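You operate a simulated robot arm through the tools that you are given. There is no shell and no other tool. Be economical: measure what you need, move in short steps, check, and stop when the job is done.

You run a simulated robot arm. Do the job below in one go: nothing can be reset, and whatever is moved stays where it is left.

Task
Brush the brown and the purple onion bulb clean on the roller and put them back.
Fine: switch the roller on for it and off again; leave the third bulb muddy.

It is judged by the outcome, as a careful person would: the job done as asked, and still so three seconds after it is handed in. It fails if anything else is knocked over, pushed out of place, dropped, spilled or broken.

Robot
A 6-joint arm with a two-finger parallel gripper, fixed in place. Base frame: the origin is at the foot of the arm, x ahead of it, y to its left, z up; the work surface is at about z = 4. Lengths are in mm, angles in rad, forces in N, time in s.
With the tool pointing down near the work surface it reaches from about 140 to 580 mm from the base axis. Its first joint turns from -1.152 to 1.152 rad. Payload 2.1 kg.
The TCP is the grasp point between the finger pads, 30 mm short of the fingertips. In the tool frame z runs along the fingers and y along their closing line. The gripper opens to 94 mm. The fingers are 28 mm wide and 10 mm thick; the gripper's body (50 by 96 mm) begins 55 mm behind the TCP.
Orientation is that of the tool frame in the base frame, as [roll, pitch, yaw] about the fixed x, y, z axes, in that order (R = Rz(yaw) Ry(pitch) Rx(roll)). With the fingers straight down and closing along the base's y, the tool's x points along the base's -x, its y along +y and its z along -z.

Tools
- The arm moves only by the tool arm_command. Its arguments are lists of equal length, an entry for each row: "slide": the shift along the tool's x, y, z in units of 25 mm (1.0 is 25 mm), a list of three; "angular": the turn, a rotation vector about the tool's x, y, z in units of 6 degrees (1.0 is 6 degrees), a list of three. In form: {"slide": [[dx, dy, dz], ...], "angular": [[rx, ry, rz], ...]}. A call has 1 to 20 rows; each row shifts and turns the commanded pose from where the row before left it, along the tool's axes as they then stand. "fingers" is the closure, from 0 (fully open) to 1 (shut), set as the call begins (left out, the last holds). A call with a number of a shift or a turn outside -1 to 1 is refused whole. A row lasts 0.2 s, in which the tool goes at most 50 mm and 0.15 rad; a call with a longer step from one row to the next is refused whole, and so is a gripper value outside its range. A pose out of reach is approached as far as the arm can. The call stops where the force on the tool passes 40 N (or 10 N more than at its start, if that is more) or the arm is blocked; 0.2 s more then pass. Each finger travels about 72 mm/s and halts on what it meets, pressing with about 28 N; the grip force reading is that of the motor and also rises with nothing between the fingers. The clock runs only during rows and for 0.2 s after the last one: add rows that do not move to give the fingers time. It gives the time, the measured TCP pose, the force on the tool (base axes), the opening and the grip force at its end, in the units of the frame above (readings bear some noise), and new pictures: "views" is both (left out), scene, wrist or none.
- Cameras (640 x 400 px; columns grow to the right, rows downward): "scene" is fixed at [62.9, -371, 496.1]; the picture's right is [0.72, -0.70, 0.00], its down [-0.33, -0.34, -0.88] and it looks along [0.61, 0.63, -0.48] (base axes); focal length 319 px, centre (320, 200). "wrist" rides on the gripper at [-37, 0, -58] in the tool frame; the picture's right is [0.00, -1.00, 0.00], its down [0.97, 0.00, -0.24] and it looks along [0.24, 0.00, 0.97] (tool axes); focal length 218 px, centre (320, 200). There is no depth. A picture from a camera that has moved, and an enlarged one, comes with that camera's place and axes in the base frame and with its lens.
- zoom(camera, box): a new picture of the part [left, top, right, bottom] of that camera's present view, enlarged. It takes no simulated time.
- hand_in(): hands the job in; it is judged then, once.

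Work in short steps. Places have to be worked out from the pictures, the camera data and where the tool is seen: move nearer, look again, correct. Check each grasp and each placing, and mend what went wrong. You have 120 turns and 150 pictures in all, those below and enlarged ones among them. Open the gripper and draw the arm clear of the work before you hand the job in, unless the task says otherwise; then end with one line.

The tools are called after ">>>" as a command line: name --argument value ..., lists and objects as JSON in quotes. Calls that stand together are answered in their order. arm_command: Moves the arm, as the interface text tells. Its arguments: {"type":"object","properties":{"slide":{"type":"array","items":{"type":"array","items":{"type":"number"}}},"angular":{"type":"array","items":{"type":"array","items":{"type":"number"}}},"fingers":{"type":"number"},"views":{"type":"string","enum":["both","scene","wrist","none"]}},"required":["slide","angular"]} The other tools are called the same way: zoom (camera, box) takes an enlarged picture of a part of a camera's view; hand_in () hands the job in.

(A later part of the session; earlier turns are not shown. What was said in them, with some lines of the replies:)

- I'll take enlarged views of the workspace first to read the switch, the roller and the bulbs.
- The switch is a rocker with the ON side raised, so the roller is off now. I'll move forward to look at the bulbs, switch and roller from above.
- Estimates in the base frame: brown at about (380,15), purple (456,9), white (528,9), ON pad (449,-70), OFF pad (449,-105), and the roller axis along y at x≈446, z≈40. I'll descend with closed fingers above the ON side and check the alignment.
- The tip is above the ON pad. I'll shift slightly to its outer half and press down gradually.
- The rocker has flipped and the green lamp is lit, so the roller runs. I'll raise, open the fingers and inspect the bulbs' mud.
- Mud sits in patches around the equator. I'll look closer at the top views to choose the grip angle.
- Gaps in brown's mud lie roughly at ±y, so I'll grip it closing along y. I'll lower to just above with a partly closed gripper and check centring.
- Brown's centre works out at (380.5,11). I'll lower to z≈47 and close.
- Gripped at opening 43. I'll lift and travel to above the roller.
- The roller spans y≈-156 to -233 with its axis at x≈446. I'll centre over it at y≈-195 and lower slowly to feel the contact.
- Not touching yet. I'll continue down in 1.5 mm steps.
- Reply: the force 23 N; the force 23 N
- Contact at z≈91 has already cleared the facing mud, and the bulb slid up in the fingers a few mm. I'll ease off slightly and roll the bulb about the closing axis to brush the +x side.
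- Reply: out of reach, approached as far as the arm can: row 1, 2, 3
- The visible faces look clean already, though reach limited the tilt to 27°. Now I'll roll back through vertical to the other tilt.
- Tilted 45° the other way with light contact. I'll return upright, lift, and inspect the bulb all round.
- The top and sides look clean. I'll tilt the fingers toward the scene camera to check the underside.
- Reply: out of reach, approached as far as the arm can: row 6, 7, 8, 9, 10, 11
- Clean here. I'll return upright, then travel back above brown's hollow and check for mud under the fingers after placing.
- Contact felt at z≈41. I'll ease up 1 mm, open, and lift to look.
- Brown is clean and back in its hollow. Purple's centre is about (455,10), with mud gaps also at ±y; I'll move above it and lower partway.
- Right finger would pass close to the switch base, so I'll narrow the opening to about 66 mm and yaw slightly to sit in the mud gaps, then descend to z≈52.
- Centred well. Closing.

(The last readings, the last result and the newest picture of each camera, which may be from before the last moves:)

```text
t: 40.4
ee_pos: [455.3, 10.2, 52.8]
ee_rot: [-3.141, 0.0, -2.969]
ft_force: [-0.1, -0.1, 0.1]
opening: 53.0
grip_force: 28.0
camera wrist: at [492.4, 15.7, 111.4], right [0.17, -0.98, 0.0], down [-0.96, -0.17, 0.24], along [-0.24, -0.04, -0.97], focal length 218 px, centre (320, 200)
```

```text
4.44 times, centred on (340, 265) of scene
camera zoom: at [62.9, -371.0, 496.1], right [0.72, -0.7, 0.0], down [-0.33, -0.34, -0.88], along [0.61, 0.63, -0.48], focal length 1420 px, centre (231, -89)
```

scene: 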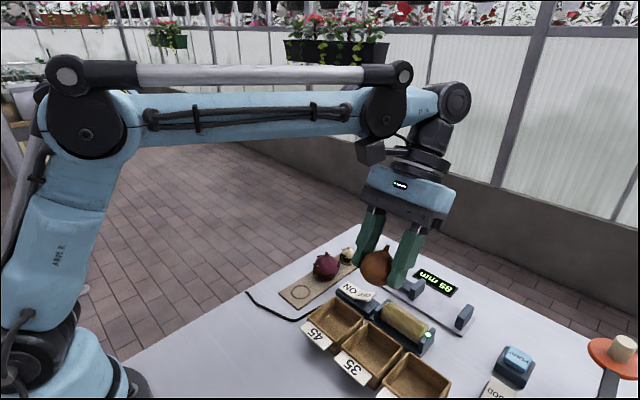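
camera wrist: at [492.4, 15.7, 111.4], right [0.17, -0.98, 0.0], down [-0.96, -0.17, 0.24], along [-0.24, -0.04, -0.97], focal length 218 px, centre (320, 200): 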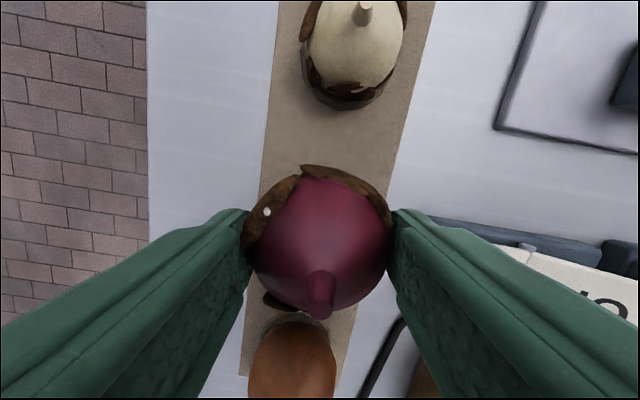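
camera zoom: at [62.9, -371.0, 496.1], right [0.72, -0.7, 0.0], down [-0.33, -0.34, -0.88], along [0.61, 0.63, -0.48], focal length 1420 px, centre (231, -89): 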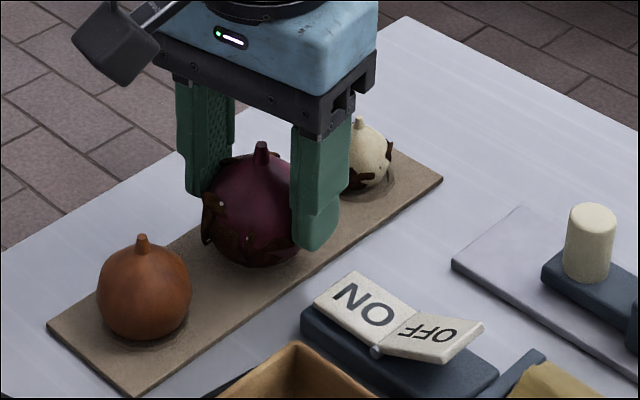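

Gripped at 53 mm. Lift, unyaw and travel to above the roller.

>>> arm_command --slide '[[0, 0, -0.6], [0, 0, -1], [0, 0, -1], [0, 0, -1], [0, 0, 0], [0, 0, 0], [0.06, -1, 0], [0.06, -1, 0], [0.06, -1, 0], [0.06, -1, 0], [0.06, -1, 0], [0.06, -1, 0], [0, -1, 0], [0, -1, 0], [0, -0.2, 0], [0, 0, 0]]' --angular '[[0, 0, 0], [0, 0, 0], [0, 0, 0], [0, 0, 0], [0, 0, 0.8], [0, 0, 0.8], [0, 0, 0], [0, 0, 0], [0, 0, 0], [0, 0, 0], [0, 0, 0], [0, 0, 0], [0, 0, 0], [0, 0, 0], [0, 0, 0], [0, 0, 0]]' --views "none"

>>> zoom --camera "scene" --box '[350, 200, 470, 330]'

```text
t: 43.8
ee_pos: [448.6, -194.7, 142.8]
ee_rot: [-3.141, 0.0, -3.135]
ft_force: [0.4, 0.7, -1.2]
opening: 53.2
grip_force: 28.0
```

```text
3.08 times, centred on (410, 265) of scene
camera zoom: at [62.9, -371.1, 496.1], right [0.72, -0.7, 0.0], down [-0.33, -0.34, -0.88], along [0.61, 0.63, -0.48], focal length 983 px, centre (43, 0)
```

zoom: 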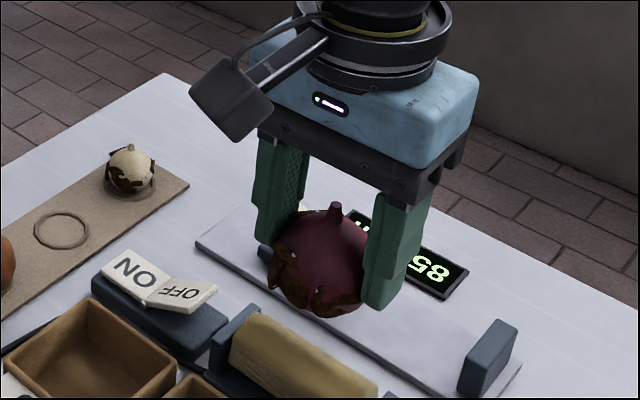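

>>> arm_command --slide '[[0.1, 0, 0.8], [0, 0, 0.6], [0, 0, 0.3], [0, 0, 0]]' --angular '[[0, 0, 0], [0, 0, 0], [0, 0, 0], [0, 0, 0]]' --views "none"

>>> arm_command --slide '[[0, 0, 0.04], [0, 0, 0.04], [0, 0, 0.04], [0, 0, 0]]' --angular '[[0, 0, 0], [0, 0, 0], [0, 0, 0], [0, 0, 0]]' --views "none"

```text
t: 44.8
ee_pos: [445.8, -196.9, 100.3]
ee_rot: [-3.141, 0.0, -3.135]
ft_force: [0.1, 0.5, -1.5]
opening: 53.2
grip_force: 27.3
```

```text
t: 45.8
ee_pos: [446.4, -195.5, 97.8]
ee_rot: [-3.141, 0.001, -3.136]
ft_force: [-0.2, -1.4, 10.9]
opening: 53.2
grip_force: 28.3
```

Light contact at z≈98 (11 N). Now roll about the closing axis, + side first.

>>> arm_command --slide '[[0, 0, 0], [-0.075, 0, 0], [-0.075, 0, 0], [-0.075, 0, 0], [-0.075, 0, 0], [0, 0, 0], [0, 0, 0]]' --angular '[[0, 0, 0], [0, 1, 0], [0, 1, 0], [0, 1, 0], [0, 1, 0], [0, 0, 0], [0, 0, 0]]' --views "wrist"

>>> zoom --camera "scene" --box '[350, 220, 470, 350]'

```text
t: 47.4
ee_pos: [452.7, -196.5, 97.2]
ee_rot: [-3.14, -0.42, -3.137]
ft_force: [-8.2, -0.6, 20.4]
opening: 53.2
grip_force: 27.9
camera wrist: at [510.3, -195.5, 135.5], right [0.01, -1.0, 0.0], down [-0.79, 0.0, 0.62], along [-0.62, -0.01, -0.79], focal length 218 px, centre (320, 200)
```

wrist: 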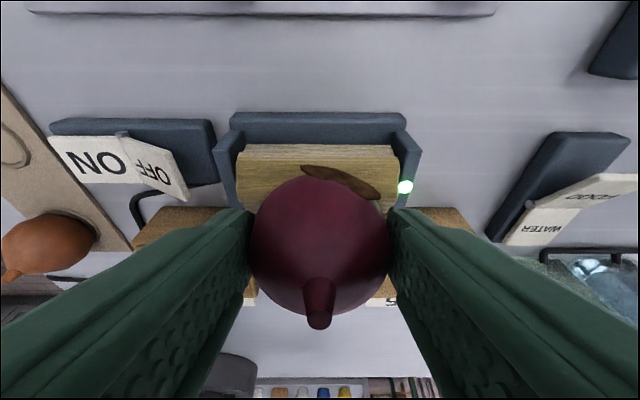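

```text
3.08 times, centred on (410, 285) of scene
camera zoom: at [62.8, -371.0, 496.2], right [0.72, -0.7, 0.0], down [-0.33, -0.34, -0.88], along [0.61, 0.63, -0.48], focal length 983 px, centre (43, -62)
```

zoom: 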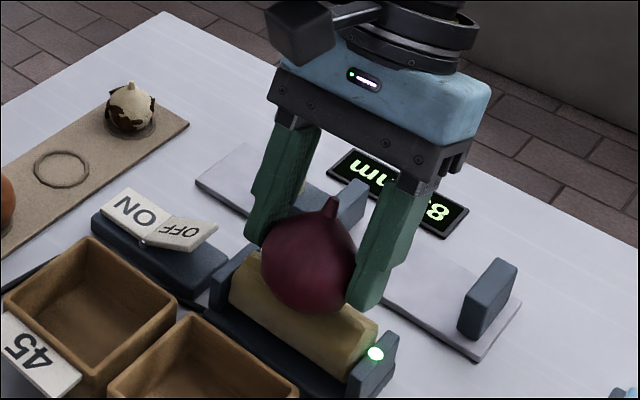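

Most mud is gone; one patch remains on the +x side at the equator. I'll move the bulb around the roller toward -x, with a small twist, so that this face meets the brush.

>>> arm_command --slide '[[0.338, 0, 0.195], [0, 0, 0], [0.287, 0, 0.26], [0, 0, 0]]' --angular '[[0, 0, 0], [0, 0, -1], [0, 0, -1], [0, 0, 0]]' --views "none"

>>> arm_command --slide '[[0.213, 0, 0.288], [0, 0, 0], [0, 0, 0]]' --angular '[[0, 0, 0], [0, 0, 0], [0, 0, 0]]' --views "wrist"

>>> zoom --camera "scene" --box '[350, 220, 470, 350]'

```text
t: 48.4
ee_pos: [435.0, -195.0, 92.7]
ee_rot: [3.049, -0.408, -2.904]
ft_force: [-3.0, 1.5, 11.5]
opening: 53.1
grip_force: 28.6
```

```text
t: 49.2
ee_pos: [428.1, -198.3, 88.6]
ee_rot: [3.051, -0.408, -2.908]
ft_force: [-2.2, 0.1, 0.0]
opening: 53.5
grip_force: 28.1
camera wrist: at [483.3, -190.0, 126.7], right [0.2, -0.98, -0.08], down [-0.77, -0.21, 0.61], along [-0.61, -0.06, -0.79], focal length 218 px, centre (320, 200)
```

wrist: 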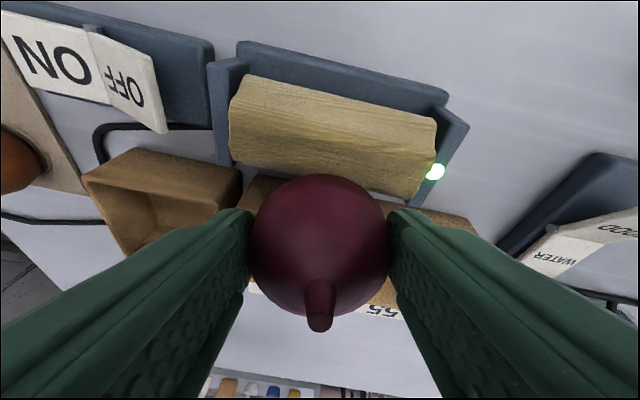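

```text
3.08 times, centred on (410, 285) of scene
camera zoom: at [62.9, -371.0, 496.1], right [0.72, -0.7, 0.0], down [-0.33, -0.34, -0.88], along [0.61, 0.63, -0.48], focal length 983 px, centre (43, -62)
```

zoom: 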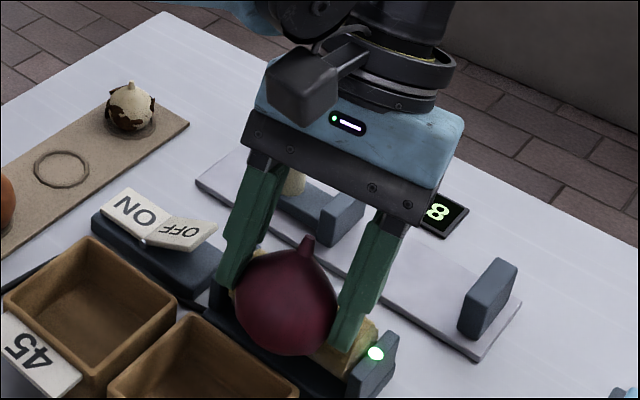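

Everything visible is clean now. I'll lift off, then straighten, and check it from scene and wrist.

>>> arm_command --slide '[[0.4, 0, -0.9], [0.4, 0, -0.9], [0.4, 0, -0.9], [0, 0, 0], [0, 0, 0], [0, 0, 0], [0, 0, 0], [0, 0, 0], [0, 0, 0], [0, 0, 0]]' --angular '[[0, 0, 0], [0, 0, 0], [0, 0, 1], [0, 0, 1], [0, -1, 0], [0, -1, 0], [0, -1, 0], [0, -1, 0], [0, 0, 0], [0, 0, 0]]' --views "wrist"

>>> zoom --camera "scene" --box '[350, 200, 450, 300]'

>>> zoom --camera "wrist" --box '[240, 140, 400, 320]'

```text
t: 51.4
ee_pos: [427.4, -203.4, 161.7]
ee_rot: [-3.141, 0.001, -3.136]
ft_force: [0.0, 0.2, 0.0]
opening: 53.1
grip_force: 28.1
camera wrist: at [464.4, -203.5, 220.2], right [0.01, -1.0, 0.0], down [-0.97, -0.01, 0.24], along [-0.24, 0.0, -0.97], focal length 218 px, centre (320, 200)
```

wrist: 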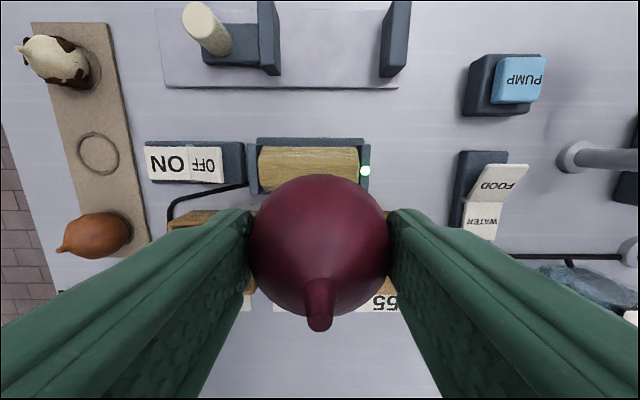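

```text
4.00 times, centred on (400, 250) of scene
camera zoom: at [62.9, -371.0, 496.1], right [0.72, -0.7, 0.0], down [-0.33, -0.34, -0.88], along [0.61, 0.63, -0.48], focal length 1278 px, centre (0, 0)
```

zoom: 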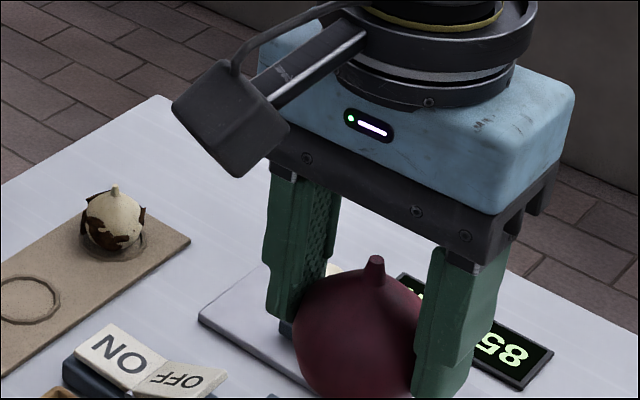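

```text
2.22 times, centred on (320, 230) of wrist
camera zoom: at [464.4, -203.5, 220.2], right [0.01, -1.0, 0.0], down [-0.97, -0.01, 0.24], along [-0.24, 0.0, -0.97], focal length 485 px, centre (320, 133)
```

zoom: 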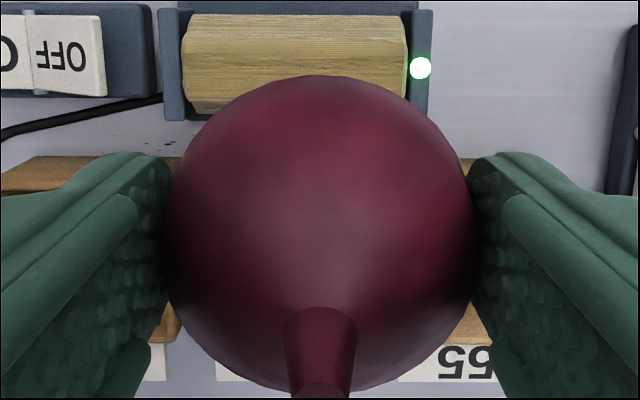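

Clean. I'll carry it back above its hollow, with the original yaw.

>>> arm_command --slide '[[0, 1, 0], [-0.16, 1, 0], [-0.16, 1, 0], [-0.16, 1, 0], [-0.16, 1, 0], [-0.16, 1, 0], [-0.16, 1, 0], [-0.16, 1, 0], [0, 0.52, 0], [0, 0, 0], [0, 0, 0], [0, 0, 1], [0, 0, 1], [0, 0, 0.6], [0, 0, 0]]' --angular '[[0, 0, 0], [0, 0, 0], [0, 0, 0], [0, 0, 0], [0, 0, 0], [0, 0, 0], [0, 0, 0], [0, 0, 0], [0, 0, 0], [0, 0, -0.8], [0, 0, -0.8], [0, 0, 0], [0, 0, 0], [0, 0, 0], [0, 0, 0]]' --views "wrist"

>>> zoom --camera "scene" --box '[280, 200, 390, 300]'

```text
t: 54.6
ee_pos: [454.8, 9.5, 95.6]
ee_rot: [-3.141, 0.001, -2.967]
ft_force: [-0.2, 0.2, 0.1]
opening: 53.5
grip_force: 27.8
camera wrist: at [490.5, 15.9, 154.0], right [0.17, -0.98, 0.0], down [-0.96, -0.17, 0.24], along [-0.24, -0.04, -0.97], focal length 218 px, centre (320, 200)
```

wrist: 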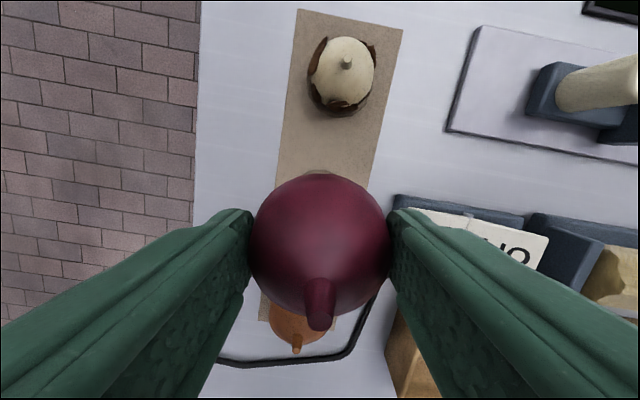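

```text
4.00 times, centred on (335, 250) of scene
camera zoom: at [62.9, -371.0, 496.1], right [0.72, -0.7, 0.0], down [-0.33, -0.34, -0.88], along [0.61, 0.63, -0.48], focal length 1278 px, centre (260, 0)
```

zoom: 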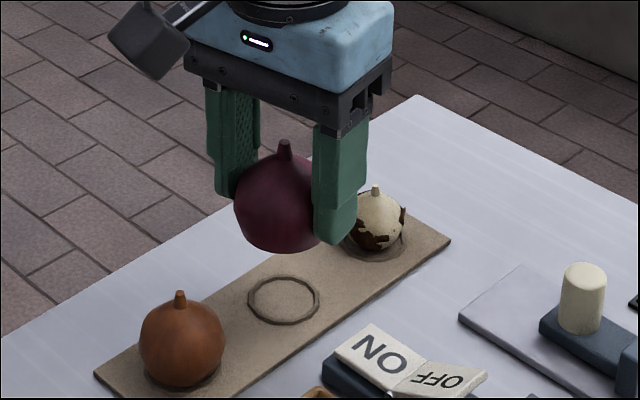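

Aligned. Lower to near contact, then in 1 mm steps.

>>> arm_command --slide '[[0, 0, 0.8], [0, 0, 0.6], [0, 0, 0.2], [0, 0, 0.08], [0, 0, 0]]' --angular '[[0, 0, 0], [0, 0, 0], [0, 0, 0], [0, 0, 0], [0, 0, 0]]' --views "none"

>>> arm_command --slide '[[0, 0, 0.04], [0, 0, 0]]' --angular '[[0, 0, 0], [0, 0, 0]]' --views "none"

>>> arm_command --slide '[[0, 0, 0.04], [0, 0, 0]]' --angular '[[0, 0, 0], [0, 0, 0]]' --views "none"

```text
t: 55.8
ee_pos: [454.7, 10.9, 52.8]
ee_rot: [-3.139, 0.0, -2.967]
ft_force: [0.4, -0.3, -0.7]
opening: 53.2
grip_force: 28.0
```

```text
t: 56.4
ee_pos: [453.8, 9.6, 51.6]
ee_rot: [-3.137, 0.0, -2.966]
ft_force: [0.5, -0.8, -1.1]
opening: 53.4
grip_force: 28.2
```

```text
t: 57.0
ee_pos: [453.3, 8.7, 51.6]
ee_rot: [-3.139, 0.0, -2.966]
ft_force: [0.5, 0.3, -0.5]
opening: 53.2
grip_force: 28.7
```

>>> arm_command --slide '[[0, 0, 0.04], [0, 0, 0]]' --angular '[[0, 0, 0], [0, 0, 0]]' --views "none"

>>> arm_command --slide '[[0, 0, 0.04], [0, 0, 0]]' --angular '[[0, 0, 0], [0, 0, 0]]' --views "none"

>>> zoom --camera "scene" --box '[290, 220, 390, 310]'

```text
t: 57.6
ee_pos: [453.2, 9.5, 50.0]
ee_rot: [-3.14, -0.001, -2.966]
ft_force: [-0.1, -0.7, -0.2]
opening: 53.5
grip_force: 27.6
```

```text
t: 58.2
ee_pos: [454.5, 10.0, 49.5]
ee_rot: [-3.139, -0.001, -2.967]
ft_force: [-0.2, -0.1, 1.2]
opening: 53.4
grip_force: 27.8
```

```text
4.44 times, centred on (340, 265) of scene
camera zoom: at [62.9, -371.0, 496.1], right [0.72, -0.7, 0.0], down [-0.33, -0.34, -0.88], along [0.61, 0.63, -0.48], focal length 1420 px, centre (231, -89)
```

zoom: 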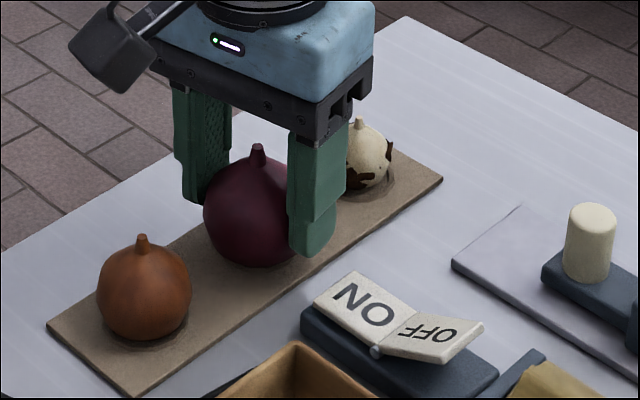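

Close to seated; one or two more 1 mm steps until force shows.

>>> arm_command --slide '[[0, 0, 0.04], [0, 0, 0]]' --angular '[[0, 0, 0], [0, 0, 0]]' --views "none"

```text
t: 58.8
ee_pos: [454.2, 8.8, 49.5]
ee_rot: [-3.14, 0.001, -2.964]
ft_force: [0.0, 1.3, 21.8]
opening: 53.3
grip_force: 27.7
```

Seated (22 N). Ease up, open to about 66 mm, then lift and inspect.

>>> arm_command --slide '[[0, 0, -0.04], [0, 0, 0], [0, 0, 0]]' --angular '[[0, 0, 0], [0, 0, 0], [0, 0, 0]]' --fingers 0.3 --views "none"

>>> arm_command --slide '[[0, 0, -0.8], [0, 0, -1], [0, 0, -1], [0, 0, -1], [0, 0, 0]]' --angular '[[0, 0, 0], [0, 0, 0], [0, 0, 0.8], [0, 0, 0.8], [0, 0, 0]]' --views "wrist"

>>> zoom --camera "scene" --box '[270, 235, 370, 315]'

>>> zoom --camera "wrist" --box '[240, 40, 400, 280]'

```text
t: 59.6
ee_pos: [454.5, 9.5, 51.4]
ee_rot: [-3.141, 0.001, -2.968]
ft_force: [-0.2, 0.4, 0.0]
opening: 65.9
grip_force: 0.0
```

```text
t: 60.8
ee_pos: [455.0, 9.1, 144.0]
ee_rot: [3.142, 0.0, -3.135]
ft_force: [0.4, -0.2, -1.1]
opening: 65.9
grip_force: 0.1
camera wrist: at [492.0, 9.4, 203.2], right [0.01, -1.0, 0.0], down [-0.97, -0.01, 0.24], along [-0.24, 0.0, -0.97], focal length 218 px, centre (320, 200)
```

wrist: 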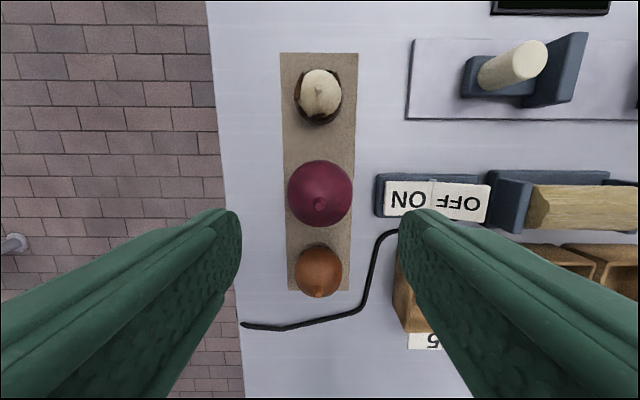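

```text
5.00 times, centred on (320, 275) of scene
camera zoom: at [62.9, -371.0, 496.1], right [0.72, -0.7, 0.0], down [-0.33, -0.34, -0.88], along [0.61, 0.63, -0.48], focal length 1597 px, centre (320, -175)
```

zoom: 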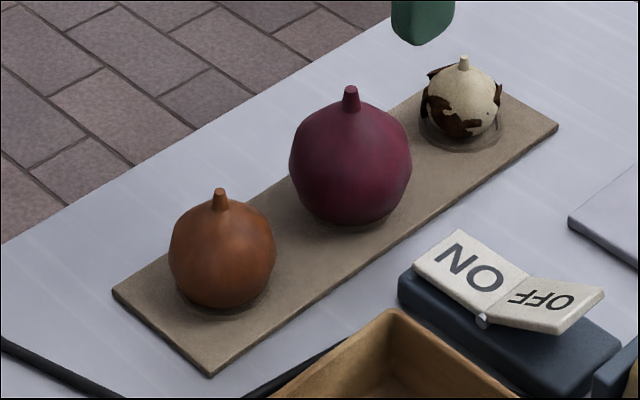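

```text
1.67 times, centred on (320, 160) of wrist
camera zoom: at [492.0, 9.4, 203.2], right [0.01, -1.0, 0.0], down [-0.97, -0.01, 0.24], along [-0.24, 0.0, -0.97], focal length 364 px, centre (320, 267)
```

zoom: 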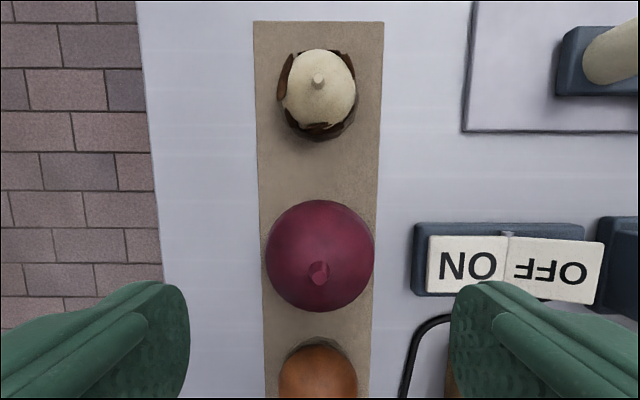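

Both bulbs are clean and seated. Now to the switch: close fingers, move over the OFF pad (449,-110) and press.

>>> arm_command --slide '[[0.24, -1, 0], [0, -1, 0], [0, -1, 0], [0, -1, 0], [0, -0.78, 0], [0, 0, 1], [0, 0, 1], [0, 0, 0.2], [0, 0, 0]]' --angular '[[0, 0, 0], [0, 0, 0], [0, 0, 0], [0, 0, 0], [0, 0, 0], [0, 0, 0], [0, 0, 0], [0, 0, 0], [0, 0, 0]]' --fingers 1 --views "wrist"

>>> zoom --camera "scene" --box '[320, 220, 460, 340]'

```text
t: 62.8
ee_pos: [450.6, -109.2, 89.9]
ee_rot: [-3.14, -0.001, -3.134]
ft_force: [0.0, 0.9, 0.5]
opening: 0.0
grip_force: 28.2
camera wrist: at [486.1, -109.6, 148.9], right [0.01, -1.0, 0.0], down [-0.97, -0.01, 0.24], along [-0.24, 0.0, -0.97], focal length 218 px, centre (320, 200)
```

wrist: 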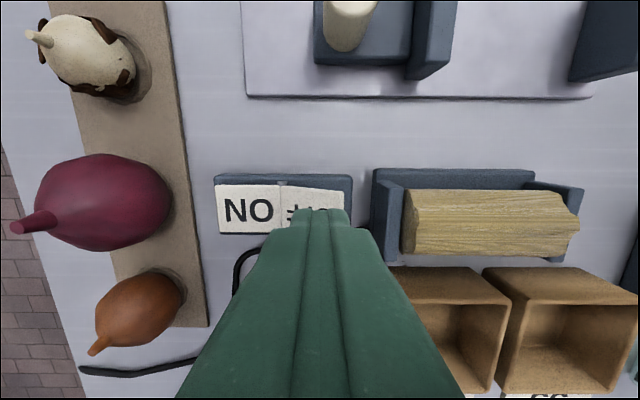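

```text
3.33 times, centred on (390, 280) of scene
camera zoom: at [62.9, -371.0, 496.1], right [0.72, -0.7, 0.0], down [-0.33, -0.34, -0.88], along [0.61, 0.63, -0.48], focal length 1065 px, centre (87, -67)
```

zoom: 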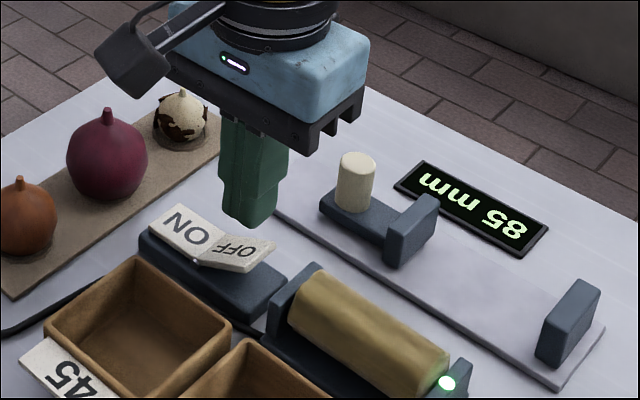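

Tip is over the outer half of the OFF pad. Press down as before.

>>> arm_command --slide '[[0, 0, 0.5], [0, 0, 0.3], [0, 0, 0.2], [0, 0, 0.2], [0, 0, 0.1], [0, 0, 0]]' --angular '[[0, 0, 0], [0, 0, 0], [0, 0, 0], [0, 0, 0], [0, 0, 0], [0, 0, 0]]' --views "none"

>>> arm_command --slide '[[0, 0, -1], [0, 0, -1], [0, 0, -1], [0, 0, -1], [1, 0, -1], [1, 0, -1], [1, 0, -1], [1, 0, 0], [0, 0, 0]]' --angular '[[0, 0, 0], [0, 0, 0], [0, 0, 0], [0, 0, 0], [0, 0, 0], [0, 0, 0], [0, 0, 0], [0, 0, 0], [0, 0, 0]]' --fingers 0 --views "scene"

>>> zoom --camera "scene" --box '[270, 220, 470, 360]'

```text
t: 64.2
ee_pos: [448.8, -110.6, 57.2]
ee_rot: [-3.139, -0.001, -3.134]
ft_force: [0.0, 0.6, 1.0]
opening: 0.0
grip_force: 28.0
```

```text
t: 66.2
ee_pos: [348.7, -109.9, 232.1]
ee_rot: [-3.138, 0.0, -3.135]
ft_force: [-0.3, -0.1, 0.0]
opening: 93.8
grip_force: 0.0
```

scene: 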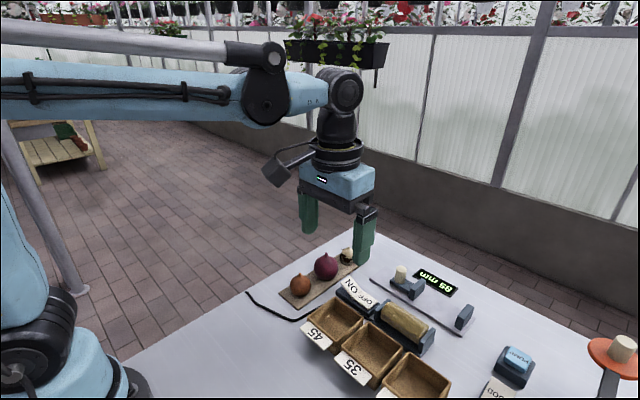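

```text
2.86 times, centred on (370, 290) of scene
camera zoom: at [62.9, -371.0, 496.1], right [0.72, -0.7, 0.0], down [-0.33, -0.34, -0.88], along [0.61, 0.63, -0.48], focal length 913 px, centre (177, -57)
```

zoom: 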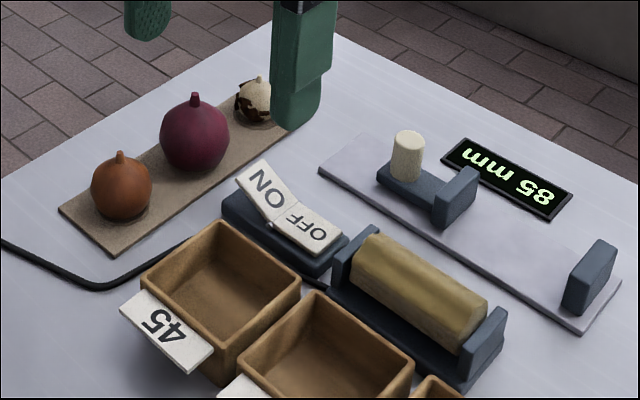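

The roller is off with its lamp out, the brown and purple bulbs are clean and back in place, the white bulb is still muddy, and the arm is clear with the gripper open. Handing in.

>>> hand_in

```text
The job is handed in.
```

The brown and purple bulbs are brushed clean and back in their hollows, the roller is switched off again, and the third (white) bulb was left muddy.
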